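You operate a simulated robot arm through the tools that you are given. There is no shell and no other tool. Be economical: measure what you need, move in short steps, check, and stop when the job is done.

Carry out the task below with a simulated robot arm. There is one attempt and no reset: what you move stays moved.

TASK
Wash the basket of inserts with two shots of soap, then move it to the sink.
Fine: in the wash tank, one cycle with the lid shut, till the green lamp shows; the loose insert stays on the table; leave the lid open and the heater as it is.

It is judged by the outcome, as a careful person would: the job done as asked, and still so three seconds after it is handed in. It fails if anything else is knocked over, pushed out of place, dropped, spilled or broken. Lids that push on must go on centred and level and be pressed home; caps that screw on are set level and turned clockwise until they are tight.

THE ROBOT
A 7-joint arm with a two-finger parallel gripper on a trunk, on a base that drives. Base frame: it is fixed to the floor where the robot stands at the start and does not move with it; the origin is under the middle of the robot, x ahead of it, y to its left, z up. Lengths are in mm, angles in degrees, forces in N, time in s.
With the tool pointing down near the work surface it reaches from about 320 to 740 mm from the robot's upright axis, wherever it stands. Its first joint turns from -115.0 to 115.0 degrees. Places, roughly: black drain lever [500, 200, 1000]; blue fill lever [500, 400, 1000]; bottom of the sink [400, 1300, 700]; bottom of the wash tank [400, 700, 700]; green start button [200, 200, 900]; heater knob [200, 400, 900]; lamp plate [700, 200, 1200]; tank lid [600, 700, 1100]; top of the basket table [400, -100, 900]; white soap button [300, 200, 900]. Payload 3.91 kg.
Tool frame: the origin (TCP) lies between the finger pads and is the grasp point; the fingertips stand 30 mm ahead of it; z points along the fingers, y is the line along which they close. Largest opening 110 mm; finger width 20, thickness 10; the body of the gripper, 48 by 112 mm, starts 55 mm behind the TCP.
Orientation is told as [roll, pitch, yaw] about the base's x, y, z axes, in that order, counted from this pose: with the fingers straight down and closing along the base's y, the tool's x points along the base's -x, its y along +y and its z along -z.

THE INTERFACE
- The arm moves only by the tool play_rows. Its argument "motion" is one flat list of numbers, 7 for each row, row after row: the shift along the tool's x, y, z in units of 30 mm (1.0 is 30 mm), then the turn, a rotation vector about the tool's x, y, z in units of 5 degrees (1.0 is 5 degrees), then the gripper command, from -1 (fully open) to 1 (shut), values between in proportion. In form: [tx, ty, tz, wx, wy, wz, gripper, tx, ty, tz, wx, wy, wz, gripper, ...]. A call has 1 to 8 rows; each row shifts and turns the commanded pose from where the row before left it, along the tool's axes as they then stand. A call with a number of a shift or a turn outside -1 to 1 is refused whole. Each row takes 0.2 s and may step no farther than 50 mm and 8.6 degrees from the row before; otherwise, or with a gripper value out of range, the whole call is refused. Where a pose cannot be reached the arm comes as near as it can. A force on the tool above 40 N (or 10 N above the force at the start of the call, whichever is more), or a blocked arm, ends the call early, and 0.2 s more pass. The fingers move at their own pace (about 108 mm/s each) and stop on an object; they squeeze with about 28 N. The grip force told is the motor's: it shows also when the fingers shut on nothing. Time passes only in rows, and 0.2 s behind the last, so rows that do not move let the fingers close. The reply holds the time, the measured pose of the TCP, the force on the tool along the base axes, the opening and the grip force, in the units named above and with some noise, with the torque about the TCP (base axes, N m) and any sound that the robot's microphone picked up.
- Cameras (640 x 400 px; columns grow to the right, rows downward): "scene" is now at [23.1, 204, 1753.3]; the picture's right is [0.47, -0.88, 0.00], its down [-0.66, -0.35, -0.67] and it looks along [0.59, 0.31, -0.74] (base axes); focal length 214 px, centre (320, 200). "wrist" rides on the gripper at [72, 17, -103] in the tool frame; the picture's right is [-0.23, 0.97, 0.00], its down [-0.76, -0.18, -0.62] and it looks along [-0.61, -0.14, 0.78] (tool axes); focal length 222 px, centre (320, 200). There is no depth. A picture from a camera that has moved, and an enlarged one, comes with that camera's place and axes in the base frame and with its lens. The place of the scene camera against the robot may be out by one fixed shift of up to 25 mm in any direction.
- camera(camera): a new picture of that camera. The clock stands still meanwhile.
- slide_trunk(by): slides the trunk up (or, below 0, down) by that many mm; the arm and the scene camera ride with it, the base frame stays. It gives what a move gives, with no picture.
- base_move(legs): drives the robot by 1 to 6 legs, each [ahead, turn to the left] in mm and degrees, along the robot's own axes; the way and the turn of a leg run together, so that a leg with both is an arc; at most 1500 mm and 180 degrees a leg. The arm and the cameras ride along, it lands a little off, and it stops where it bumps. It gives what a move gives.
- turn_head(pan, tilt): turns the head with the scene camera to pan (to the left, within 155 degrees either way) and tilt (down, from -29 to 69), counted from straight ahead of the robot. It gives what a move gives.
- close_up(camera, box): a new picture of the part [left, top, right, bottom] of that camera's present view, enlarged. The clock stands still meanwhile.
- finish_job(): hands the job in; it is judged then, once.

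Go step by step. Nothing tells you exact positions but the pictures and the camera data: compare them with the known pose of the tool, close in by small moves and look again before you grip or let go. The budget is 120 turns and 90 pictures, counting those below and the enlarged ones. Unless the task says otherwise, let go and move clear before handing in.

The tools are called after "Emit:" as a command line: name --argument value ..., lists and objects as JSON in quotes. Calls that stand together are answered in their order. play_rows: Moves the arm, as the interface text tells. Its arguments: {"type":"object","properties":{"motion":{"type":"array","items":{"type":"number"}}},"required":["motion"]} The other tools are called the same way: slide_trunk (by) slides the trunk up or down; base_move (legs) drives the base; turn_head (pan, tilt) turns the head that bears the scene camera; camera (camera) takes a picture; close_up (camera, box) takes an enlarged picture of a part of a camera's view; finish_job () hands the job in.

At the start:

```text
time_s: 0.0
position: [283.1, 303.8, 1605.6]
tool_rot: [0.0, 0.1, 0.0]
wrist_force: [-0.3, 0.5, -0.3]
torque: [0.01, 0.02, -0.01]
grip_width: 110.0
gripper_force: 0.0
trunk travel left (down, up): [-859.0, 131.0]
robot x, y, heading: [-0.8, -2.4, 0.1]
head pan, tilt: [28.0, 48.1]
```

scene: 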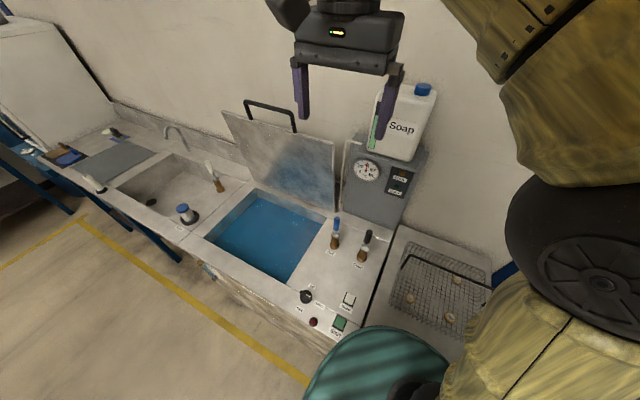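
wrist: 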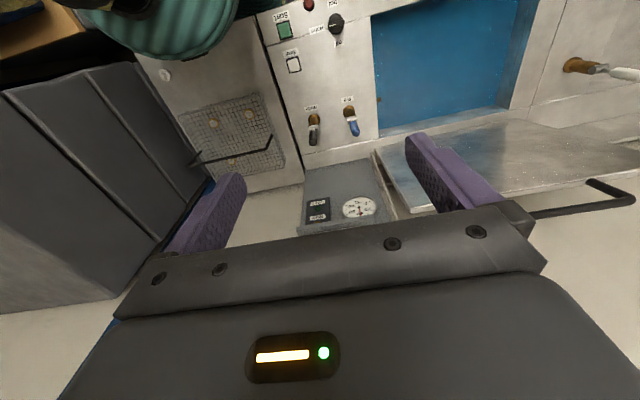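

I see the tank filled with blue water and its lid open, the control panel to the right of it and the basket on the table beyond. First I enlarge the panel, the lamp plate and the basket.

Emit:
close_up --camera "scene" --box '[280, 200, 500, 340]'

Emit:
close_up --camera "scene" --box '[330, 80, 450, 230]'

Emit:
close_up --camera "wrist" --box '[140, 0, 400, 230]'

```text
2.86 times, centred on (390, 270) of scene
camera zoom: at [23.1, 204.0, 1753.3], right [0.47, -0.88, 0.0], down [-0.66, -0.35, -0.67], along [0.59, 0.31, -0.74], focal length 613 px, centre (120, 0)
```

zoom: 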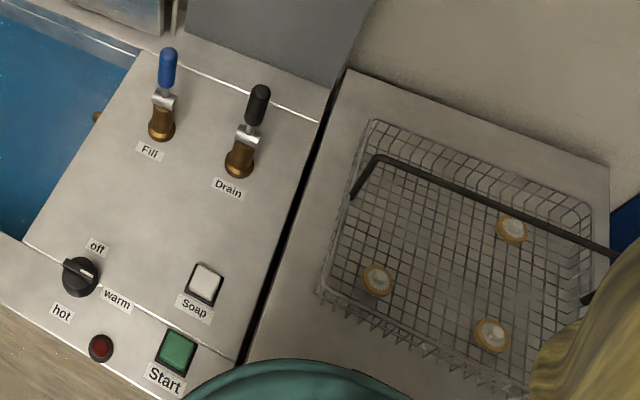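

```text
2.67 times, centred on (390, 155) of scene
camera zoom: at [23.1, 204.0, 1753.3], right [0.47, -0.88, 0.0], down [-0.66, -0.35, -0.67], along [0.59, 0.31, -0.74], focal length 572 px, centre (133, 320)
```

zoom: 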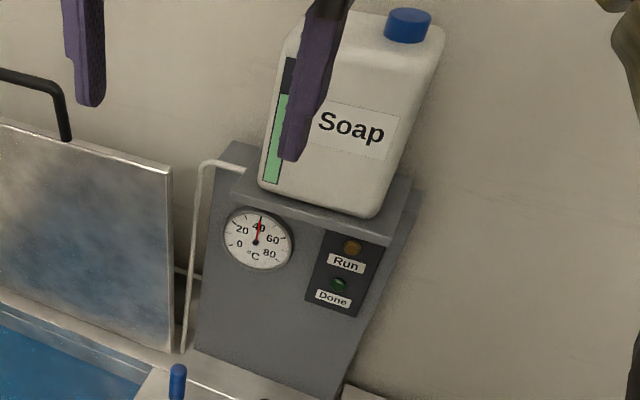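

```text
1.74 times, centred on (270, 115) of wrist
camera zoom: at [209.5, 320.2, 1709.6], right [0.23, 0.97, 0.0], down [0.76, -0.18, 0.62], along [0.61, -0.14, -0.78], focal length 386 px, centre (407, 348)
```

zoom: 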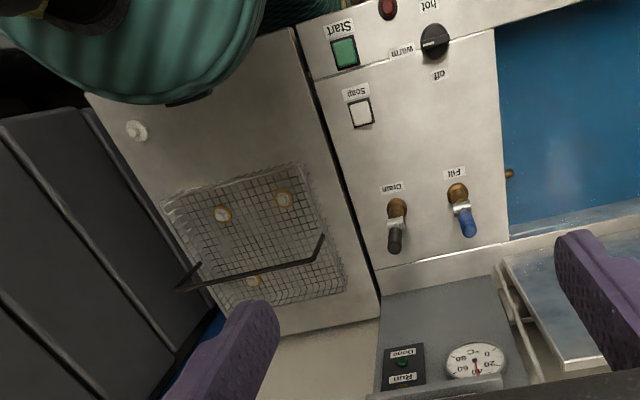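

The wrist camera puts the soap button near (295, 216) and the start button near (204, 215). I shift over the soap button with the fingers shut, and take a closer look at the tank and the sink.

Emit:
play_rows --motion '[-0.2, -1, 0, 0, 0, 0, 1, -0.2, -1, 0, 0, 0, 0, 1, 0, -0.93, 0, 0, 0, 0, 1, 0, 0, 0, 0, 0, 0, 1]'

Emit:
close_up --camera "scene" --box '[80, 100, 340, 300]'

Emit:
slide_trunk --by -350

Emit:
camera --camera "wrist"

Emit:
camera --camera "scene"

```text
time_s: 1.0
position: [294.7, 216.2, 1604.7]
tool_rot: [-0.1, 0.0, 0.0]
wrist_force: [0.4, 0.4, -0.3]
torque: [-0.05, 0.02, 0.02]
grip_width: 0.0
gripper_force: 27.8
trunk travel left (down, up): [-859.0, 131.0]
robot x, y, heading: [2.7, -0.7, -0.1]
head pan, tilt: [28.0, 48.1]
```

```text
2.00 times, centred on (210, 200) of scene
camera zoom: at [23.7, 205.2, 1753.2], right [0.47, -0.88, 0.0], down [-0.66, -0.35, -0.67], along [0.59, 0.31, -0.75], focal length 429 px, centre (540, 200)
```

zoom: 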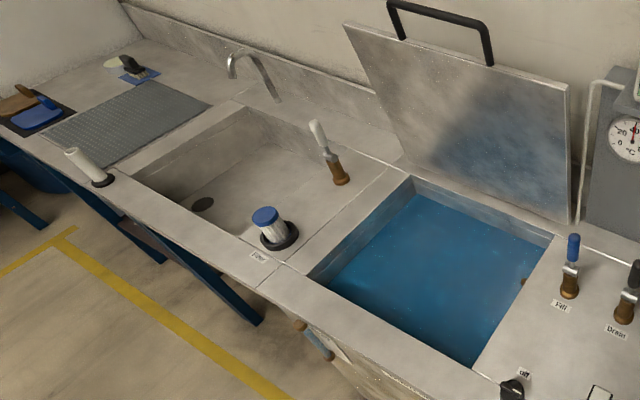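

```text
time_s: 4.6
position: [369.5, 209.2, 1356.4]
tool_rot: [0.1, 1.7, -0.2]
wrist_force: [-3.3, -0.9, 2.2]
torque: [0.02, -0.33, 0.0]
grip_width: 0.1
gripper_force: 28.2
trunk travel left (down, up): [-630.0, 360.0]
robot x, y, heading: [32.8, -0.4, 0.4]
head pan, tilt: [28.0, 48.1]
stopped: the arm was blocked; the commanded pose is now the measured one
```

```text
83 pictures are left
camera wrist: at [299.2, 226.8, 1462.9], right [0.23, 0.97, 0.0], down [0.78, -0.18, 0.6], along [0.58, -0.14, -0.8], focal length 222 px, centre (320, 200)
```

wrist: 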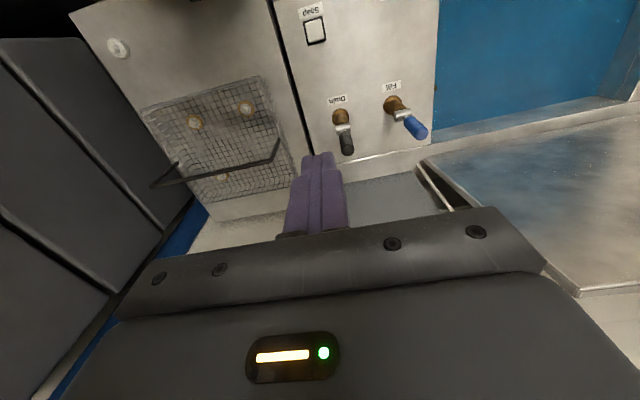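

```text
82 pictures are left
camera scene: at [-7.6, 203.0, 1538.7], right [0.47, -0.88, 0.02], down [-0.63, -0.35, -0.69], along [0.62, 0.32, -0.72], focal length 214 px, centre (320, 200)
```

scene: 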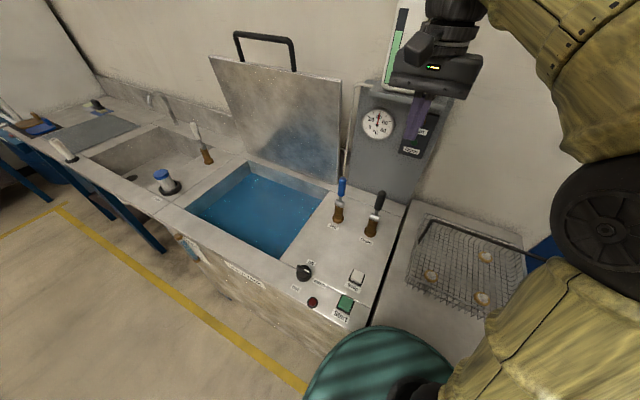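

The trunk was blocked part way and the robot was pushed off a little, so something on the body touched the bench. I raise it again and look down in front of the robot.

Emit:
slide_trunk --by 80

Emit:
turn_head --pan 0 --tilt 69

Emit:
camera --camera "scene"

```text
time_s: 5.8
position: [379.4, 211.2, 1427.7]
tool_rot: [-0.1, 2.6, 0.0]
wrist_force: [0.7, -0.1, -0.6]
torque: [0.01, 0.07, 0.01]
grip_width: 0.1
gripper_force: 28.3
trunk travel left (down, up): [-710.0, 280.0]
robot x, y, heading: [29.7, 0.5, 0.3]
head pan, tilt: [28.0, 48.1]
```

```text
time_s: 6.7
position: [378.3, 212.8, 1427.7]
tool_rot: [0.1, 2.4, 0.0]
wrist_force: [-0.3, -0.1, -0.1]
torque: [0.0, 0.0, 0.03]
grip_width: 0.0
gripper_force: 27.4
trunk travel left (down, up): [-710.0, 280.0]
robot x, y, heading: [30.9, 0.1, 0.5]
head pan, tilt: [0.0, 68.8]
```

```text
81 pictures are left
camera scene: at [37.9, 167.5, 1580.5], right [0.01, -1.0, 0.0], down [-0.93, -0.01, -0.36], along [0.36, 0.0, -0.93], focal length 214 px, centre (320, 200)
```

scene: 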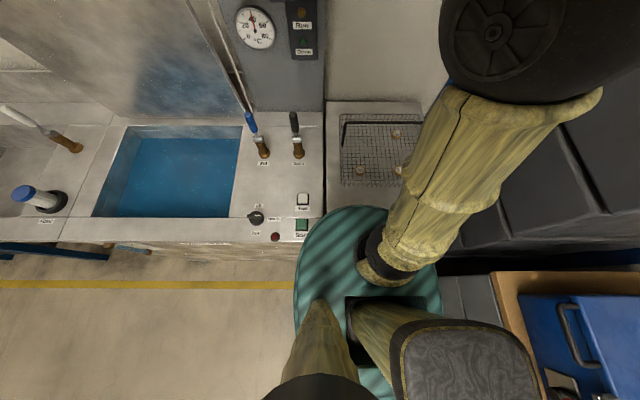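

The arm stands on a round teal shelf on the trunk, and that shelf came down on the bench, so I will keep the trunk up here and lower the arm itself. I drive back the 30 mm, level the tool and check the view.

Emit:
base_move --legs '[[-30, 0]]'

Emit:
play_rows --motion '[0, 0, 0, 0, -0.5, 0, 1, 0, 0, 1, 0, 0, 0, 1, 0, 0, 1, 0, 0, 0, 1, 0, 0, 1, 0, 0, 0, 1]'

Emit:
camera --camera "wrist"

```text
time_s: 7.5
position: [354.2, 214.8, 1428.2]
tool_rot: [0.0, 2.4, 0.3]
wrist_force: [-0.6, 0.7, 0.6]
torque: [-0.01, -0.01, 0.01]
grip_width: 0.1
gripper_force: 28.4
trunk travel left (down, up): [-710.0, 280.0]
robot x, y, heading: [5.0, 0.3, 0.6]
head pan, tilt: [0.0, 68.8]
```

```text
time_s: 8.6
position: [352.7, 214.6, 1337.0]
tool_rot: [0.1, 0.0, 0.2]
wrist_force: [-0.5, 0.2, 0.2]
torque: [0.01, 0.01, 0.01]
grip_width: 0.0
gripper_force: 27.7
trunk travel left (down, up): [-710.0, 280.0]
robot x, y, heading: [8.3, -2.1, 0.5]
head pan, tilt: [0.0, 68.8]
```

```text
80 pictures are left
camera wrist: at [278.0, 231.4, 1441.5], right [0.22, 0.97, 0.0], down [0.76, -0.17, 0.62], along [0.61, -0.14, -0.78], focal length 222 px, centre (320, 200)
```

wrist: 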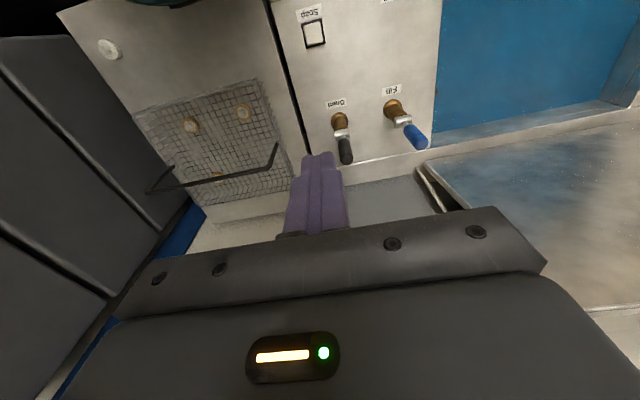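

The soap button triangulates again to about (293, 215), so the bench is unmoved. I move over it and come down.

Emit:
play_rows --motion '[1, 0, 1, 0, 0, 0, 1, 1, 0, 1, 0, 0, 0, 1, 0, 0, 1, 0, 0, 0, 1, 0, 0, 1, 0, 0, 0, 1, 0, 0, 1, 0, 0, 0, 1, 0, 0, 1, 0, 0, 0, 1, 0, 0, 1, 0, 0, 0, 1, 0, 0, 1, 0, 0, 0, 1]'

Emit:
play_rows --motion '[0, 0, 1, 0, 0, 0, 1, 0, 0, 1, 0, 0, 0, 1, 0, 0, 1, 0, 0, 0, 1, 0, 0, 1, 0, 0, 0, 1, 0, 0, 0, 0, 0, 0, 1]'

Emit:
camera --camera "wrist"

Emit:
camera --camera "scene"

```text
time_s: 10.3
position: [293.5, 214.0, 1098.6]
tool_rot: [0.0, 0.0, 0.2]
wrist_force: [0.3, -0.6, -0.4]
torque: [-0.02, 0.03, -0.03]
grip_width: 0.0
gripper_force: 28.0
trunk travel left (down, up): [-710.0, 280.0]
robot x, y, heading: [3.3, -0.1, 0.3]
head pan, tilt: [0.0, 68.8]
```

```text
time_s: 11.6
position: [292.8, 213.1, 980.1]
tool_rot: [0.0, -0.1, 0.2]
wrist_force: [0.4, 0.3, 0.3]
torque: [0.01, 0.02, -0.01]
grip_width: 0.1
gripper_force: 28.3
trunk travel left (down, up): [-710.0, 280.0]
robot x, y, heading: [6.2, -1.6, 0.5]
head pan, tilt: [0.0, 68.8]
```

```text
79 pictures are left
camera wrist: at [219.2, 230.5, 1083.8], right [0.22, 0.97, 0.0], down [0.76, -0.17, 0.62], along [0.61, -0.14, -0.78], focal length 222 px, centre (320, 200)
```

wrist: 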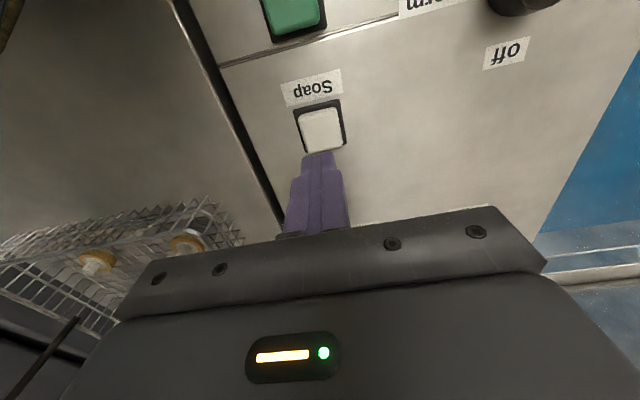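

```text
78 pictures are left
camera scene: at [13.7, 166.8, 1580.5], right [0.01, -1.0, 0.0], down [-0.93, -0.01, -0.36], along [0.36, 0.0, -0.93], focal length 214 px, centre (320, 200)
```

scene: 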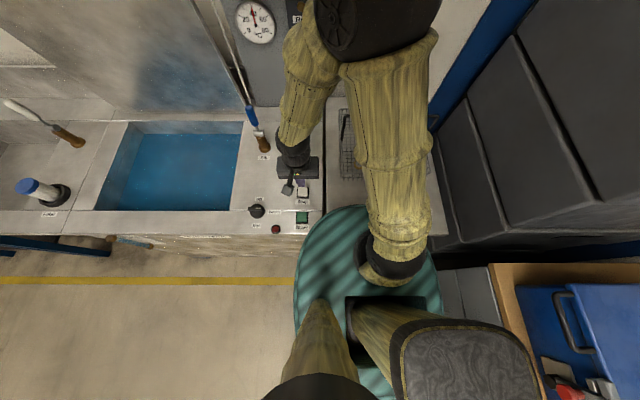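

The button is straight below the fingertips, at (293, 214). I come down slowly, watching force and sound.

Emit:
play_rows --motion '[0, 0, 1, 0, 0, 0, 1, 0, 0, 0.5, 0, 0, 0, 1, 0, 0, 0.17, 0, 0, 0, 1, 0, 0, 0.17, 0, 0, 0, 1, 0, 0, 0.1, 0, 0, 0, 1]'

Emit:
close_up --camera "wrist" --box '[240, 60, 400, 240]'

```text
time_s: 12.8
position: [293.3, 213.4, 921.8]
tool_rot: [0.1, -0.2, 0.2]
wrist_force: [1.7, -5.1, 17.1]
torque: [-0.14, -0.04, -0.12]
grip_width: 0.0
gripper_force: 27.8
trunk travel left (down, up): [-710.0, 280.0]
robot x, y, heading: [5.1, -2.0, 0.4]
head pan, tilt: [0.0, 68.8]
heard: click
```

```text
2.22 times, centred on (320, 150) of wrist
camera zoom: at [219.5, 230.0, 1026.0], right [0.22, 0.97, 0.0], down [0.76, -0.18, 0.62], along [0.61, -0.14, -0.78], focal length 494 px, centre (320, 311)
```

zoom: 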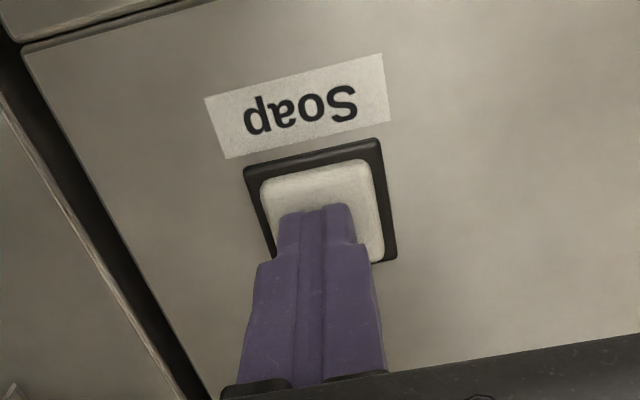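

That was one click. I lift off, wait a little and look at the bottle gauge before the second press.

Emit:
play_rows --motion '[0, 0, -1, 0, 0, 0, 1, 0, 0, -0.3, 0, 0, 0, 1, 0, 0, 0, 0, 0, 0, 1, 0, 0, 0, 0, 0, 0, 1, 0, 0, 0, 0, 0, 0, 1, 0, 0, 0, 0, 0, 0, 1, 0, 0, 0, 0, 0, 0, 1]'

Emit:
turn_head --pan 0 --tilt 30

Emit:
camera --camera "scene"

```text
time_s: 14.3
position: [294.3, 212.1, 958.3]
tool_rot: [0.0, 0.0, 0.2]
wrist_force: [-0.5, -0.4, -0.5]
torque: [0.02, 0.02, 0.01]
grip_width: 0.0
gripper_force: 27.8
trunk travel left (down, up): [-710.0, 280.0]
robot x, y, heading: [5.9, 3.0, 0.3]
head pan, tilt: [0.0, 68.8]
```

```text
time_s: 15.4
position: [293.3, 214.7, 959.8]
tool_rot: [0.1, -0.1, 0.3]
wrist_force: [0.6, 0.1, -1.1]
torque: [0.01, 0.0, 0.04]
grip_width: 0.1
gripper_force: 28.0
trunk travel left (down, up): [-710.0, 280.0]
robot x, y, heading: [7.6, 0.5, 0.6]
head pan, tilt: [0.0, 30.0]
```

```text
76 pictures are left
camera scene: at [48.5, 167.3, 1631.8], right [0.01, -1.0, 0.0], down [-0.5, 0.0, -0.87], along [0.87, 0.01, -0.5], focal length 214 px, centre (320, 200)
```

scene: 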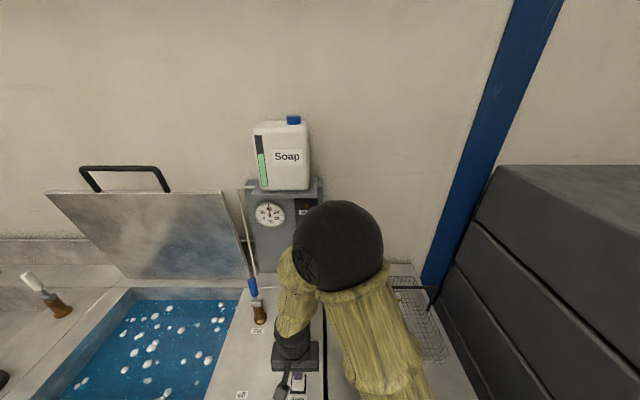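

Suds have appeared on the water, so the first shot went in. I note the gauge, press a second time and compare.

Emit:
close_up --camera "scene" --box '[240, 105, 320, 235]'

Emit:
play_rows --motion '[0, 0, 0.8, 0, 0, 0, 1, 0, 0, 0.2, 0, 0, 0, 1, 0, 0, 0.17, 0, 0, 0, 1, 0, 0, 0.1, 0, 0, 0, 1, 0, 0, 0, 0, 0, 0, 1]'

Emit:
camera --camera "scene"

```text
3.08 times, centred on (280, 170) of scene
camera zoom: at [48.5, 167.3, 1631.8], right [0.01, -1.0, 0.0], down [-0.5, 0.0, -0.87], along [0.87, 0.01, -0.5], focal length 660 px, centre (443, 292)
```

zoom: 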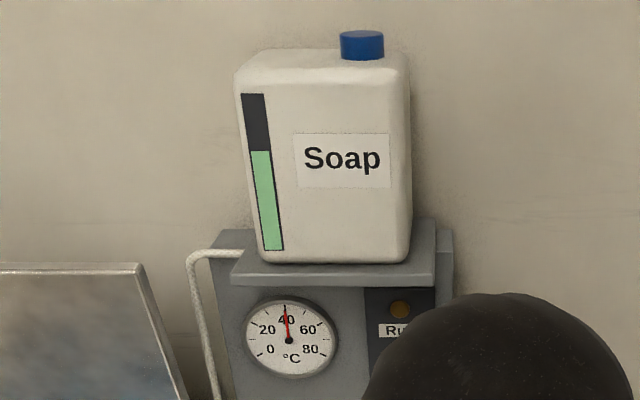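

```text
time_s: 16.6
position: [292.1, 212.5, 922.1]
tool_rot: [-0.1, -0.1, 0.1]
wrist_force: [-0.6, -0.5, 17.5]
torque: [-0.04, 0.07, 0.1]
grip_width: 0.0
gripper_force: 27.9
trunk travel left (down, up): [-710.0, 280.0]
robot x, y, heading: [8.1, -1.4, 0.2]
head pan, tilt: [0.0, 30.0]
heard: click
```

```text
74 pictures are left
camera scene: at [47.3, 166.4, 1632.2], right [0.01, -1.0, 0.0], down [-0.5, 0.0, -0.87], along [0.87, 0.01, -0.5], focal length 214 px, centre (320, 200)
```

scene: 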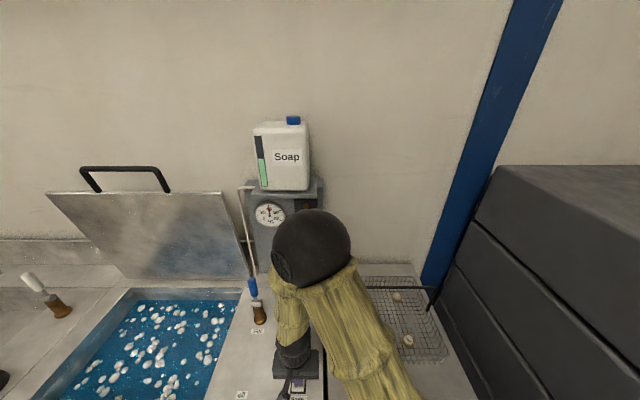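

More suds: two shots are in. I lift and swing over towards the basket to survey it with the wrist camera.

Emit:
play_rows --motion '[0, 0, -1, 0, 0, 0, 1, 0, 0, -1, 0, 0, 0, 1, 0, 0, -1, 0, 0, 0, 1, 0, 0, -1, 0, 0, 0, 1, 0, 0, -1, 0, 0, 0, 1, 0, 0, -1, 0, 0, 0, 1, 0, -1, -1, 0, 0, 0, 1, 0, -1, -1, 0, 0, 0, 1]'

Emit:
play_rows --motion '[0, -1, -1, 0, 0, 0, 1, 0, -1, -1, 0, 0, 0, 1, 0, -1, -0.5, 0, 0, 0, 1, 0, -1, 0, 0, 0, 0, 1, 0, -1, 0, 0, 0, 0, 1, 0, -1, 0, 0, 0, 0, 1, 0, -1, 0, 0, 0, 0, 1, 0, -0.5, 0, 0, 0, 0, 1]'

Emit:
camera --camera "wrist"

```text
time_s: 18.4
position: [293.4, 154.1, 1160.2]
tool_rot: [0.0, 0.1, 0.2]
wrist_force: [0.0, 0.0, 0.0]
torque: [-0.05, 0.0, 0.03]
grip_width: 0.0
gripper_force: 28.0
trunk travel left (down, up): [-710.0, 280.0]
robot x, y, heading: [3.9, 2.8, 0.2]
head pan, tilt: [0.0, 30.0]
```

```text
time_s: 20.2
position: [293.9, -71.7, 1236.9]
tool_rot: [-0.1, 0.0, 0.2]
wrist_force: [-0.2, 0.0, 0.4]
torque: [0.0, -0.01, 0.01]
grip_width: 0.0
gripper_force: 28.2
trunk travel left (down, up): [-710.0, 280.0]
robot x, y, heading: [5.0, 1.1, 0.0]
head pan, tilt: [0.0, 30.0]
```

```text
73 pictures are left
camera wrist: at [220.3, -54.5, 1341.3], right [0.22, 0.97, 0.0], down [0.76, -0.17, 0.62], along [0.61, -0.14, -0.78], focal length 222 px, centre (320, 200)
```

wrist: 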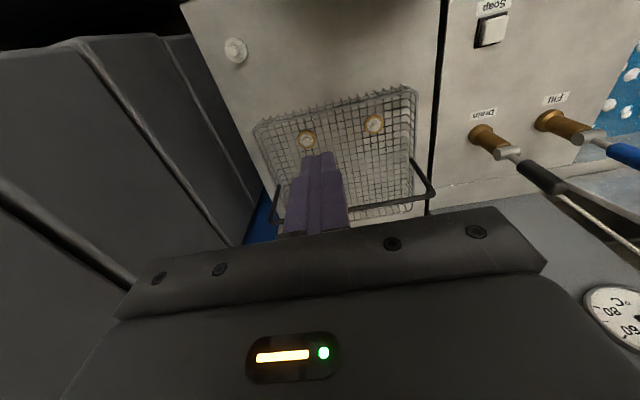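

The basket's bar handle stands upright: along y at x≈490, z≈1038, from y≈-204 to 85, so its middle is near (490, -60). I back off a little and shift the robot to y≈330, from where both basket and tank are in reach without driving loaded.

Emit:
base_move --legs '[[-95, 0], [0, 90], [330, 0], [0, -90]]'

Emit:
turn_head --pan -20 --tilt 50

Emit:
camera --camera "scene"

```text
time_s: 23.2
position: [192.1, 95.1, 1236.8]
tool_rot: [0.1, 0.1, 32.5]
wrist_force: [0.5, 0.1, 0.6]
torque: [0.03, 0.02, 0.02]
grip_width: 0.0
gripper_force: 27.7
trunk travel left (down, up): [-710.0, 280.0]
robot x, y, heading: [-91.7, 1.0, 31.2]
head pan, tilt: [0.0, 30.0]
stopped in leg 2: the robot was blocked; the commanded pose is now the measured one
```

```text
time_s: 24.0
position: [193.1, 94.6, 1237.1]
tool_rot: [0.0, -0.1, 32.5]
wrist_force: [-1.2, -0.2, -0.1]
torque: [0.04, 0.02, -0.02]
grip_width: 0.1
gripper_force: 27.5
trunk travel left (down, up): [-710.0, 280.0]
robot x, y, heading: [-86.8, 0.7, 31.5]
head pan, tilt: [-20.0, 50.0]
```

```text
72 pictures are left
camera scene: at [-131.2, 128.9, 1602.5], right [0.2, -0.98, 0.0], down [-0.75, -0.15, -0.64], along [0.63, 0.13, -0.77], focal length 214 px, centre (320, 200)
```

scene: 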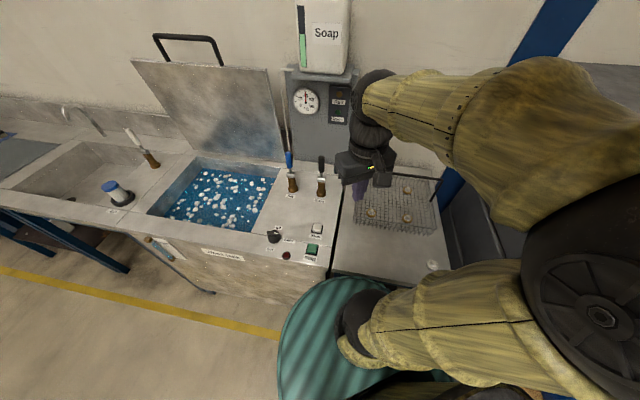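

The turn was blocked at 31°, so I look around the robot for what it touches.

Emit:
turn_head --pan -110 --tilt 60

Emit:
camera --camera "scene"

Emit:
turn_head --pan 130 --tilt 60

Emit:
camera --camera "scene"

```text
time_s: 25.7
position: [193.0, 94.2, 1237.1]
tool_rot: [0.0, -0.2, 32.5]
wrist_force: [0.2, -0.1, -0.8]
torque: [-0.02, 0.01, -0.04]
grip_width: 0.2
gripper_force: 28.2
trunk travel left (down, up): [-710.0, 280.0]
robot x, y, heading: [-90.7, 1.0, 31.6]
head pan, tilt: [-110.0, 60.0]
```

```text
71 pictures are left
camera scene: at [-193.5, 48.3, 1589.9], right [-0.98, -0.2, 0.0], down [-0.17, 0.85, -0.5], along [0.1, -0.49, -0.87], focal length 214 px, centre (320, 200)
```

scene: 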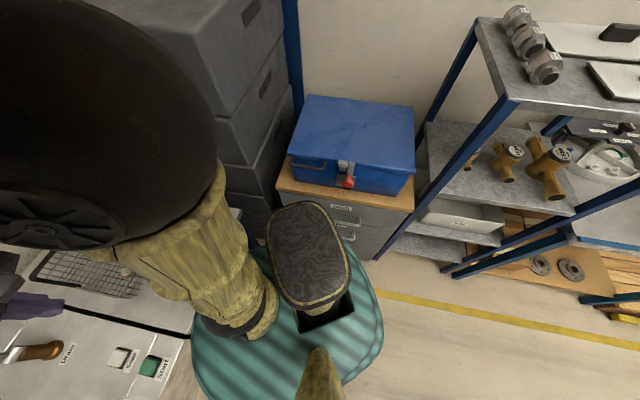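

```text
time_s: 29.1
position: [192.4, 94.2, 1236.7]
tool_rot: [0.0, 0.0, 32.5]
wrist_force: [-0.3, -0.1, 0.2]
torque: [-0.02, -0.01, 0.01]
grip_width: 0.1
gripper_force: 28.2
trunk travel left (down, up): [-710.0, 280.0]
robot x, y, heading: [-86.6, -1.9, 31.4]
head pan, tilt: [130.0, 60.0]
```

```text
70 pictures are left
camera scene: at [-269.9, 135.0, 1589.8], right [0.32, 0.95, 0.0], down [0.82, -0.28, -0.5], along [-0.47, 0.16, -0.87], focal length 214 px, centre (320, 200)
```

scene: 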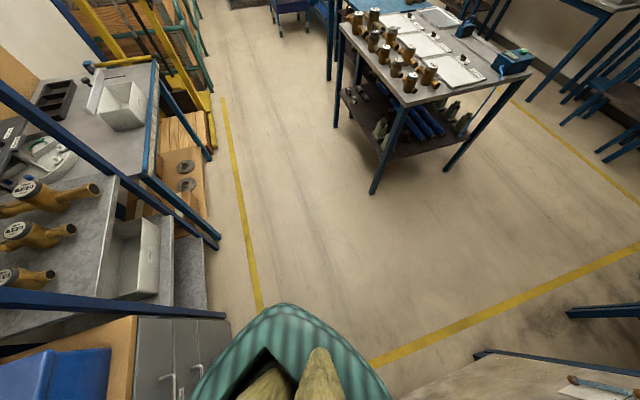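

The tail of the teal deck swung into the drawer unit on the right, which still stands in place. I go the other way: turn right, back out to the left, then come forward to about (-140, 360).

Emit:
base_move --legs '[[0, -56], [-300, 0]]'

Emit:
camera --camera "scene"

```text
time_s: 33.6
position: [-126.0, -56.6, 1238.4]
tool_rot: [0.0, 0.0, -24.0]
wrist_force: [0.6, 0.4, 0.5]
torque: [-0.01, -0.03, 0.0]
grip_width: 0.0
gripper_force: 28.2
trunk travel left (down, up): [-710.0, 280.0]
robot x, y, heading: [-360.4, 125.9, -25.2]
head pan, tilt: [130.0, 60.0]
```

```text
69 pictures are left
camera scene: at [-350.9, 368.4, 1589.8], right [0.97, 0.25, 0.0], down [0.22, -0.84, -0.5], along [-0.13, 0.48, -0.87], focal length 214 px, centre (320, 200)
```

scene: 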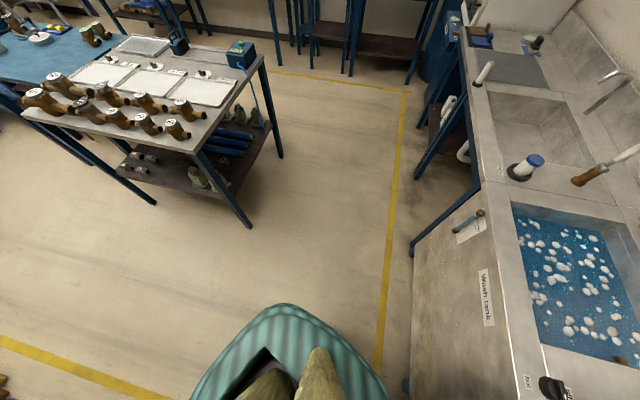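

Free of the drawers, at (-360, 126). Now I turn to heading 45°, go ahead 310 mm and turn back to heading 0.

Emit:
base_move --legs '[[0, 70.5], [310, 0], [0, -45]]'

Emit:
turn_head --pan -25 --tilt 50

Emit:
camera --camera "scene"

```text
time_s: 40.7
position: [148.1, 274.5, 1237.3]
tool_rot: [0.0, -0.1, 1.7]
wrist_force: [-0.2, -0.2, 0.4]
torque: [-0.02, 0.05, -0.01]
grip_width: 0.0
gripper_force: 27.8
trunk travel left (down, up): [-710.0, 280.0]
robot x, y, heading: [-143.0, 340.6, 0.2]
head pan, tilt: [130.0, 60.0]
```

```text
time_s: 43.1
position: [148.9, 276.5, 1235.3]
tool_rot: [0.1, -0.1, 1.7]
wrist_force: [0.4, 0.4, -0.1]
torque: [0.02, -0.05, 0.02]
grip_width: 0.0
gripper_force: 28.2
trunk travel left (down, up): [-710.0, 280.0]
robot x, y, heading: [-141.8, 338.8, 0.4]
head pan, tilt: [-25.0, 50.0]
```

```text
68 pictures are left
camera scene: at [-118.6, 474.1, 1602.4], right [-0.42, -0.91, 0.0], down [-0.7, 0.32, -0.64], along [0.58, -0.27, -0.77], focal length 214 px, centre (320, 200)
```

scene: 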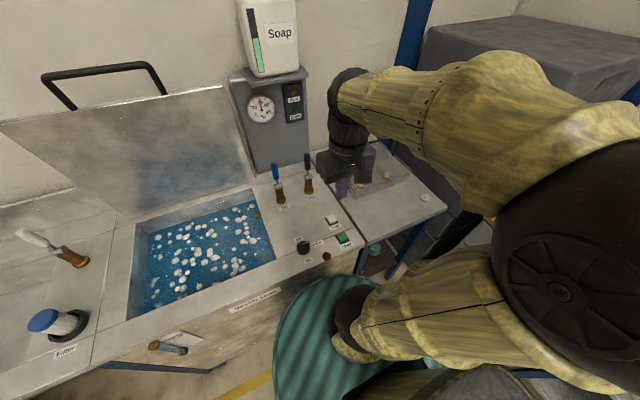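

The basket bar is a little far from here (747 mm), so I drive ahead 70 mm, then move the tool towards the basket and turn it so the fingers close along x.

Emit:
base_move --legs '[[75, 0]]'

Emit:
play_rows --motion '[-1, -1, 0, 0, 0, 0, 1, -1, -1, 0, 0, 0, 0, 1, -1, -1, 0, 0, 0, 0, 1, -1, -1, 0, 0, 0, 0, 1, -1, -1, 0, 0, 0, 0, 1, -1, -1, 0, 0, 0, 0, 1, 0, -1, 0, 0, 0, 0, 1, 0, -1, 0, 0, 0, 0, 1]'

Emit:
camera --camera "wrist"

```text
time_s: 44.2
position: [226.2, 275.9, 1236.4]
tool_rot: [0.0, 0.1, 1.7]
wrist_force: [0.2, 0.6, 0.6]
torque: [0.0, 0.04, -0.01]
grip_width: 0.0
gripper_force: 27.3
trunk travel left (down, up): [-710.0, 280.0]
robot x, y, heading: [-65.9, 337.9, 0.4]
head pan, tilt: [-25.0, 50.0]
```

```text
time_s: 46.0
position: [414.3, 39.8, 1237.2]
tool_rot: [-0.1, -0.1, 1.7]
wrist_force: [0.5, 0.1, 0.8]
torque: [0.01, -0.01, 0.01]
grip_width: 0.2
gripper_force: 28.1
trunk travel left (down, up): [-710.0, 280.0]
robot x, y, heading: [-65.7, 339.9, 0.3]
head pan, tilt: [-25.0, 50.0]
```

```text
67 pictures are left
camera wrist: at [339.3, 55.5, 1342.3], right [0.2, 0.98, 0.0], down [0.77, -0.16, 0.62], along [0.61, -0.12, -0.78], focal length 222 px, centre (320, 200)
```

wrist: 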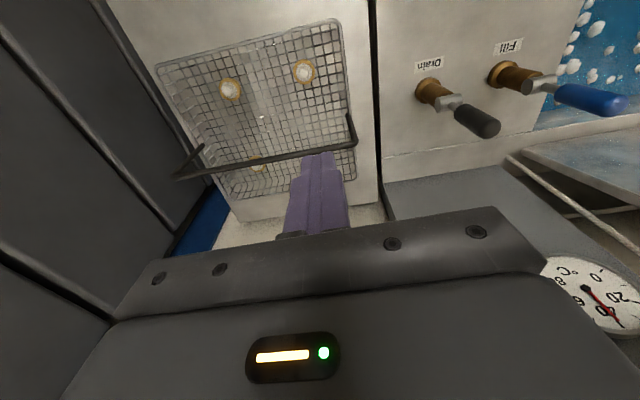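

The bar now triangulates to x≈484, z≈1044, with its middle at y≈-61. I centre above it and turn the tool by +90°, opening the fingers.

Emit:
play_rows --motion '[-0.558, -0.858, 0, 0, 0, 0, -1, -0.558, -0.858, 0, 0, 0, 0, -1, -0.558, -0.858, 0, 0, 0, 0, -1, -0.558, -0.858, 0, 0, 0, 0, -1, 0, 0, 0, 0, 0, -1, -1, 0, 0, 0, 0, 0, -1, -1, 0, 0, 0, 0, 0, -1, -1, 0, 0, 0, 0, 0, -1, -1]'

Emit:
play_rows --motion '[0, 0, 0, 0, 0, -1, -1, 0, 0, 0, 0, 0, -1, -1, 0, 0, 0, 0, 0, -1, -1, 0, 0, 0, 0, 0, -1, -1, 0, 0, 0, 0, 0, -1, -1, 0, 0, 0, 0, 0, -1, -1, 0, 0, 0, 0, 0, -1, -1, 0, 0, 0, 0, 0, -1, -1]'

Emit:
play_rows --motion '[0, 0, 0, 0, 0, -1, -1, 0, 0, 0, 0, 0, -1, -1, 0, 0, 0, 0, 0, -1, -1, 0, 0, 0, 0, 0, -1, -1, 0, 0, 0, 0, 0, -1, -1, 0, 0, 0, 0, 0, -0.66, -1]'

Emit:
camera --camera "wrist"

Emit:
camera --camera "scene"

```text
time_s: 47.8
position: [481.4, -57.5, 1237.3]
tool_rot: [0.0, 0.0, 21.8]
wrist_force: [-0.6, 0.1, -1.0]
torque: [0.02, -0.01, 0.0]
grip_width: 110.0
gripper_force: 0.1
out of reach, approached as far as the arm can: row 4
trunk travel left (down, up): [-710.0, 280.0]
robot x, y, heading: [-64.6, 344.6, 0.6]
head pan, tilt: [-25.0, 50.0]
```

```text
time_s: 49.6
position: [480.3, -58.2, 1235.3]
tool_rot: [0.0, -0.1, 61.8]
wrist_force: [-0.7, 0.7, -0.2]
torque: [-0.04, 0.0, -0.04]
grip_width: 109.8
gripper_force: 0.1
trunk travel left (down, up): [-710.0, 280.0]
robot x, y, heading: [-64.8, 337.9, 0.4]
head pan, tilt: [-25.0, 50.0]
```

```text
time_s: 51.0
position: [479.7, -57.5, 1235.5]
tool_rot: [0.0, 0.0, 90.1]
wrist_force: [-0.7, 0.0, -0.7]
torque: [0.0, 0.06, -0.01]
grip_width: 109.9
gripper_force: 0.1
trunk travel left (down, up): [-710.0, 280.0]
robot x, y, heading: [-63.4, 339.5, 0.3]
head pan, tilt: [-25.0, 50.0]
```

```text
66 pictures are left
camera wrist: at [462.0, -128.6, 1340.5], right [-0.97, 0.23, 0.0], down [0.18, 0.76, 0.62], along [0.14, 0.61, -0.78], focal length 222 px, centre (320, 200)
```

wrist: 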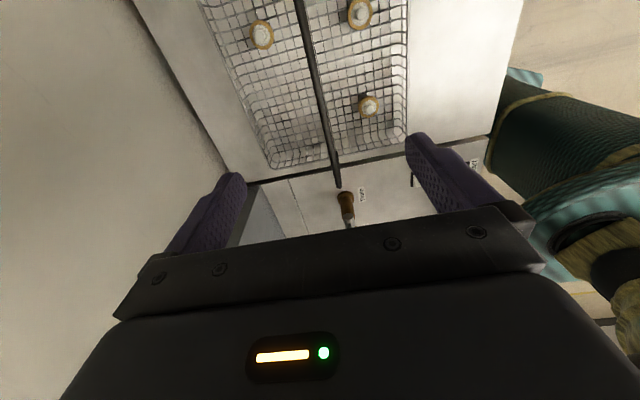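

```text
65 pictures are left
camera scene: at [-42.7, 474.5, 1602.4], right [-0.42, -0.91, 0.0], down [-0.7, 0.32, -0.64], along [0.58, -0.27, -0.77], focal length 214 px, centre (320, 200)
```

scene: 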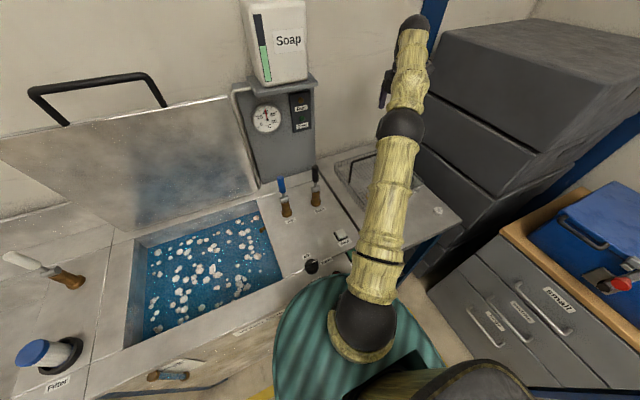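

The bar runs between the open fingers at x≈479. I descend to it.

Emit:
play_rows --motion '[0, 0, 1, 0, 0, 0, -1, 0, 0, 1, 0, 0, 0, -1, 0, 0, 1, 0, 0, 0, -1, 0, 0, 1, 0, 0, 0, -1, 0, 0, 1, 0, 0, 0, -1, 0, 0, 0.9, 0, 0, 0, -1]'

Emit:
camera --camera "wrist"

Emit:
close_up --camera "scene" --box '[300, 100, 480, 250]'

```text
time_s: 52.4
position: [479.1, -58.6, 1057.0]
tool_rot: [-0.1, 0.0, 89.9]
wrist_force: [-0.3, 0.4, -1.2]
torque: [-0.03, -0.03, -0.01]
grip_width: 109.9
gripper_force: 0.2
trunk travel left (down, up): [-710.0, 280.0]
robot x, y, heading: [-65.6, 339.8, 0.7]
head pan, tilt: [-25.0, 50.0]
```

```text
64 pictures are left
camera wrist: at [461.5, -130.9, 1161.4], right [-0.97, 0.23, 0.0], down [0.18, 0.76, 0.62], along [0.14, 0.61, -0.78], focal length 222 px, centre (320, 200)
```

wrist: 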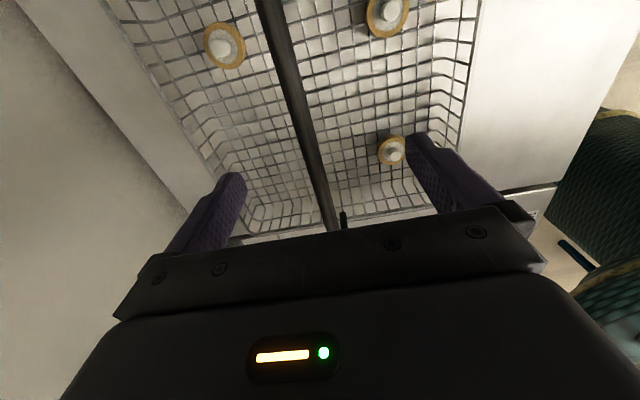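

```text
2.67 times, centred on (390, 175) of scene
camera zoom: at [-42.5, 474.3, 1602.4], right [-0.42, -0.91, 0.0], down [-0.7, 0.32, -0.64], along [0.58, -0.27, -0.77], focal length 572 px, centre (133, 267)
```

zoom: 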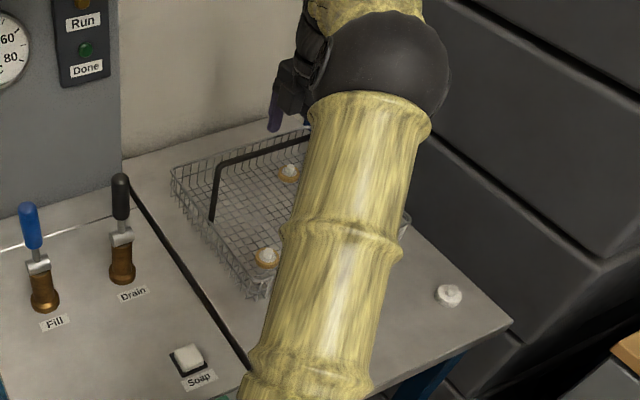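

The bar lies at x≈478, z≈1045, well centred between the fingers. I go down 14 mm and close.

Emit:
play_rows --motion '[0, 0, 0.47, 0, 0, 0, -1, 0, 0, 0, 0, 0, 0, 1, 0, 0, 0, 0, 0, 0, 1, 0, 0, 0, 0, 0, 0, 1, 0, 0, 0, 0, 0, 0, 1, 0, 0, 0, 0, 0, 0, 1]'

Emit:
camera --camera "wrist"

```text
time_s: 53.8
position: [478.4, -57.2, 1042.6]
tool_rot: [0.0, 0.0, 90.0]
wrist_force: [-0.6, -0.8, 0.0]
torque: [0.02, -0.03, 0.07]
grip_width: 9.2
gripper_force: 28.1
trunk travel left (down, up): [-710.0, 280.0]
robot x, y, heading: [-63.8, 339.6, 0.3]
head pan, tilt: [-25.0, 50.0]
```

```text
62 pictures are left
camera wrist: at [461.9, -129.5, 1147.1], right [-0.97, 0.23, 0.0], down [0.18, 0.76, 0.62], along [0.14, 0.61, -0.78], focal length 222 px, centre (320, 200)
```

wrist: 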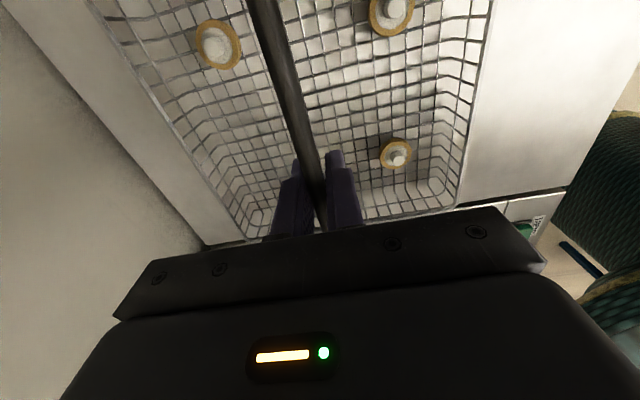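

Gripped on a 9 mm bar. I lift slowly and check the weight.

Emit:
play_rows --motion '[0, 0, -0.3, 0, 0, 0, 1, 0, 0, -0.4, 0, 0, 0, 1, 0, 0, -0.5, 0, 0, 0, 1, 0, 0, 0, 0, 0, 0, 1]'

Emit:
camera --camera "wrist"

```text
time_s: 54.8
position: [478.2, -58.9, 1079.2]
tool_rot: [0.0, 0.0, 89.9]
wrist_force: [-0.5, 0.2, -5.3]
torque: [0.04, -0.03, 0.03]
grip_width: 9.5
gripper_force: 28.3
trunk travel left (down, up): [-710.0, 280.0]
robot x, y, heading: [-63.1, 340.8, 0.4]
head pan, tilt: [-25.0, 50.0]
```

```text
61 pictures are left
camera wrist: at [461.4, -130.5, 1183.9], right [-0.97, 0.23, 0.0], down [0.18, 0.76, 0.62], along [0.14, 0.61, -0.78], focal length 222 px, centre (320, 200)
```

wrist: 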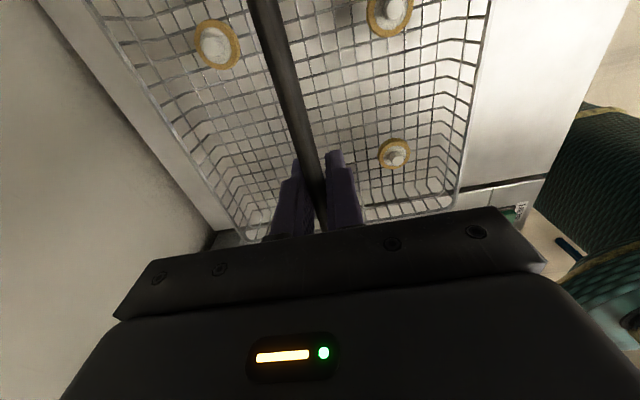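

The basket hangs level and weighs about 5 N. I raise the trunk so that its bottom clears the levers, then pull it in to x≈410.

Emit:
slide_trunk --by 200

Emit:
play_rows --motion '[0, -0.8, 0, 0, 0, 0, 1, 0, -0.8, 0, 0, 0, 0, 1, 0, -0.8, 0, 0, 0, 0, 1, -0.5, 0, 0, 0, 0, 0, 1, -0.7, 0, 0, 0, 0, 0, 1, -0.7, 0, 0, 0, 0, 0, 1, -0.7, 0, 0, 0, 0, 0, 1, -0.7, 0, 0, 0, 0, 0, 1]'

Emit:
camera --camera "scene"

```text
time_s: 56.9
position: [479.1, -58.4, 1279.2]
tool_rot: [-0.1, 0.0, 90.0]
wrist_force: [-0.8, 0.3, -5.6]
torque: [0.08, -0.01, -0.03]
grip_width: 9.5
gripper_force: 27.2
trunk travel left (down, up): [-910.0, 80.0]
robot x, y, heading: [-62.8, 336.7, 0.3]
head pan, tilt: [-25.0, 50.0]
```

```text
time_s: 58.7
position: [548.5, 40.5, 1279.9]
tool_rot: [0.0, 0.0, 90.1]
wrist_force: [-1.9, -5.8, -5.6]
torque: [-0.59, 0.16, -0.58]
grip_width: 15.2
gripper_force: 28.1
trunk travel left (down, up): [-910.0, 80.0]
robot x, y, heading: [-65.2, 341.9, 0.1]
head pan, tilt: [-25.0, 50.0]
```

```text
60 pictures are left
camera scene: at [-42.9, 474.2, 1802.4], right [-0.42, -0.91, 0.0], down [-0.7, 0.32, -0.64], along [0.58, -0.27, -0.77], focal length 214 px, centre (320, 200)
```

scene: 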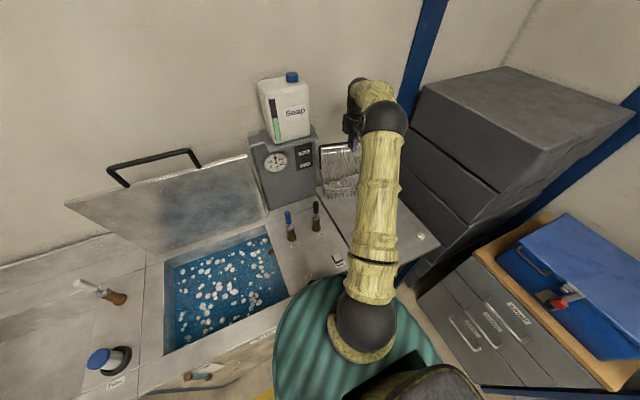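

I took the sign of the tool's y wrongly: the basket went to x=548 and now presses lightly on the soap stand. I look before backing off.

Emit:
camera --camera "wrist"

Emit:
close_up --camera "scene" --box '[240, 60, 420, 230]'

```text
59 pictures are left
camera wrist: at [531.3, -31.4, 1384.3], right [-0.97, 0.23, 0.0], down [0.18, 0.76, 0.62], along [0.14, 0.61, -0.78], focal length 222 px, centre (320, 200)
```

wrist: 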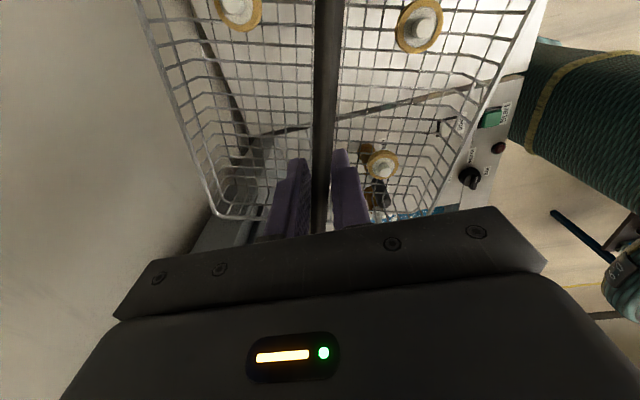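

```text
2.35 times, centred on (330, 145) of scene
camera zoom: at [-42.9, 474.2, 1802.4], right [-0.42, -0.91, 0.0], down [-0.7, 0.32, -0.64], along [0.58, -0.27, -0.77], focal length 505 px, centre (296, 329)
```

zoom: 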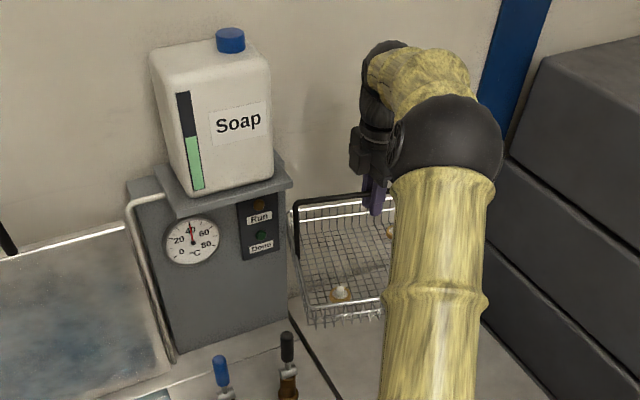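

The basket only leaned on the stand's side, and nothing has shifted. I retrace: -y first, then -x.

Emit:
play_rows --motion '[0.5, 0, 0, 0, 0, 0, 1, 0.7, 0, 0, 0, 0, 0, 1, 0.7, 0, 0, 0, 0, 0, 1, 0.7, 0, 0, 0, 0, 0, 1, 0.7, 0.6, 0, 0, 0, 0, 1, 0, 0.8, 0, 0, 0, 0, 1, 0, 0.8, 0, 0, 0, 0, 1, 0, 0.8, 0, 0, 0, 0, 1]'

Emit:
play_rows --motion '[0, 0.7, 0, 0, 0, 0, 1, 0, 0.7, 0, 0, 0, 0, 1, 0, 0.6, 0, 0, 0, 0, 1, 0, 0, 0, 0, 0, 0, 1]'

Emit:
camera --camera "wrist"

Emit:
camera --camera "scene"

```text
time_s: 60.5
position: [461.1, -56.6, 1279.7]
tool_rot: [-0.1, 0.0, 90.0]
wrist_force: [-0.3, -0.3, -5.1]
torque: [0.13, 0.0, 0.0]
grip_width: 9.5
gripper_force: 27.5
trunk travel left (down, up): [-910.0, 80.0]
robot x, y, heading: [-64.1, 340.7, 0.2]
head pan, tilt: [-25.0, 50.0]
```

```text
time_s: 61.5
position: [402.1, -59.7, 1279.4]
tool_rot: [0.0, 0.0, 90.1]
wrist_force: [0.6, 0.2, -6.1]
torque: [0.14, -0.01, -0.02]
grip_width: 9.6
gripper_force: 28.0
trunk travel left (down, up): [-910.0, 80.0]
robot x, y, heading: [-64.4, 341.0, 0.3]
head pan, tilt: [-25.0, 50.0]
```

```text
57 pictures are left
camera wrist: at [384.2, -131.5, 1383.6], right [-0.97, 0.23, 0.0], down [0.18, 0.76, 0.62], along [0.14, 0.61, -0.78], focal length 222 px, centre (320, 200)
```

wrist: 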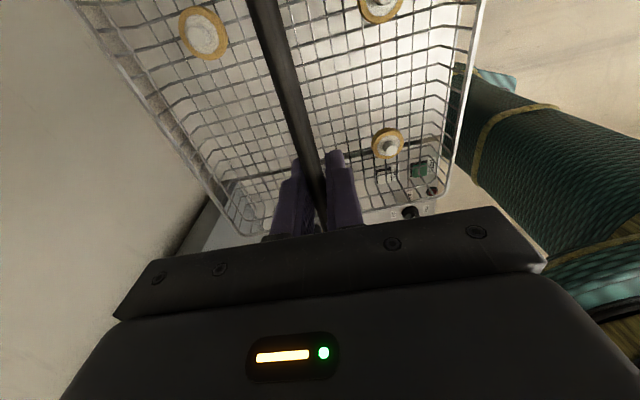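

```text
56 pictures are left
camera scene: at [-41.3, 474.0, 1802.4], right [-0.42, -0.91, 0.0], down [-0.7, 0.32, -0.64], along [0.58, -0.27, -0.77], focal length 214 px, centre (320, 200)
```

scene: 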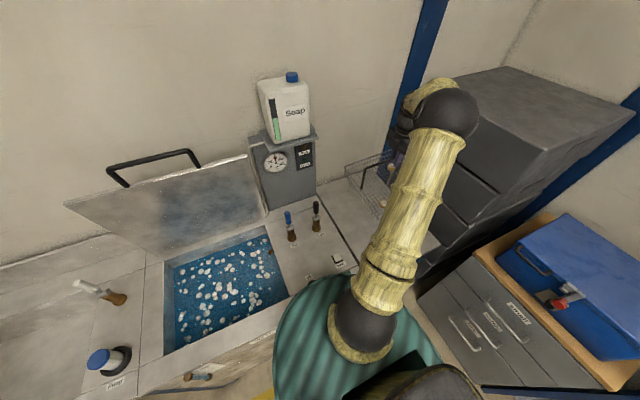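

The basket slid about 25 mm along the bar in the grip but hangs well with all three inserts. I carry it in +y past the panel at this height.

Emit:
play_rows --motion '[-0.4, 0, 0, 0, 0, 0, 1, -0.7, 0, 0, 0, 0, 0, 1, -0.9, 0, 0, 0, 0, 0, 1, -0.9, 0, 0, 0, 0, 0, 1, -0.9, 0, 0, 0, 0, 0, 1, -0.9, 0, 0, 0, 0, 0, 1, -0.9, 0, 0, 0, 0, 0, 1, -0.9, 0, 0, 0, 0, 0, 1]'

Emit:
play_rows --motion '[-0.9, 0, 0, 0, 0, 0, 1, -0.9, 0, 0, 0, 0, 0, 1, -0.9, 0, 0, 0, 0, 0, 1, -0.9, 0, 0, 0, 0, 0, 1, -0.9, 0, 0, 0, 0, 0, 1, -0.9, 0, 0, 0, 0, 0, 1, -0.7, 0, 0, 0, 0, 0, 1, -0.4, 0, 0, 0, 0, 0, 1]'

Emit:
camera --camera "scene"

```text
time_s: 63.3
position: [399.9, 136.8, 1281.3]
tool_rot: [0.0, 0.1, 90.0]
wrist_force: [0.5, -0.7, -5.2]
torque: [0.11, -0.01, 0.0]
grip_width: 9.4
gripper_force: 28.2
trunk travel left (down, up): [-910.0, 80.0]
robot x, y, heading: [-65.1, 341.1, 0.4]
head pan, tilt: [-25.0, 50.0]
```

```text
time_s: 65.1
position: [400.1, 329.8, 1278.3]
tool_rot: [0.0, 0.0, 90.0]
wrist_force: [0.7, 0.9, -5.5]
torque: [0.08, -0.02, -0.02]
grip_width: 9.6
gripper_force: 27.7
trunk travel left (down, up): [-910.0, 80.0]
robot x, y, heading: [-65.9, 341.7, 0.4]
head pan, tilt: [-25.0, 50.0]
```

```text
55 pictures are left
camera scene: at [-42.2, 475.0, 1802.4], right [-0.42, -0.91, 0.0], down [-0.7, 0.32, -0.64], along [0.58, -0.27, -0.77], focal length 214 px, centre (320, 200)
```

scene: 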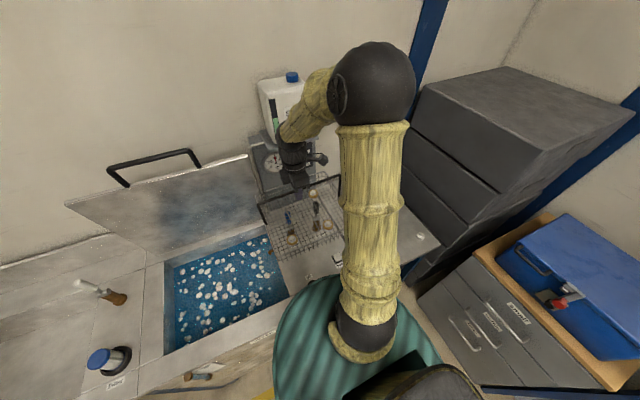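

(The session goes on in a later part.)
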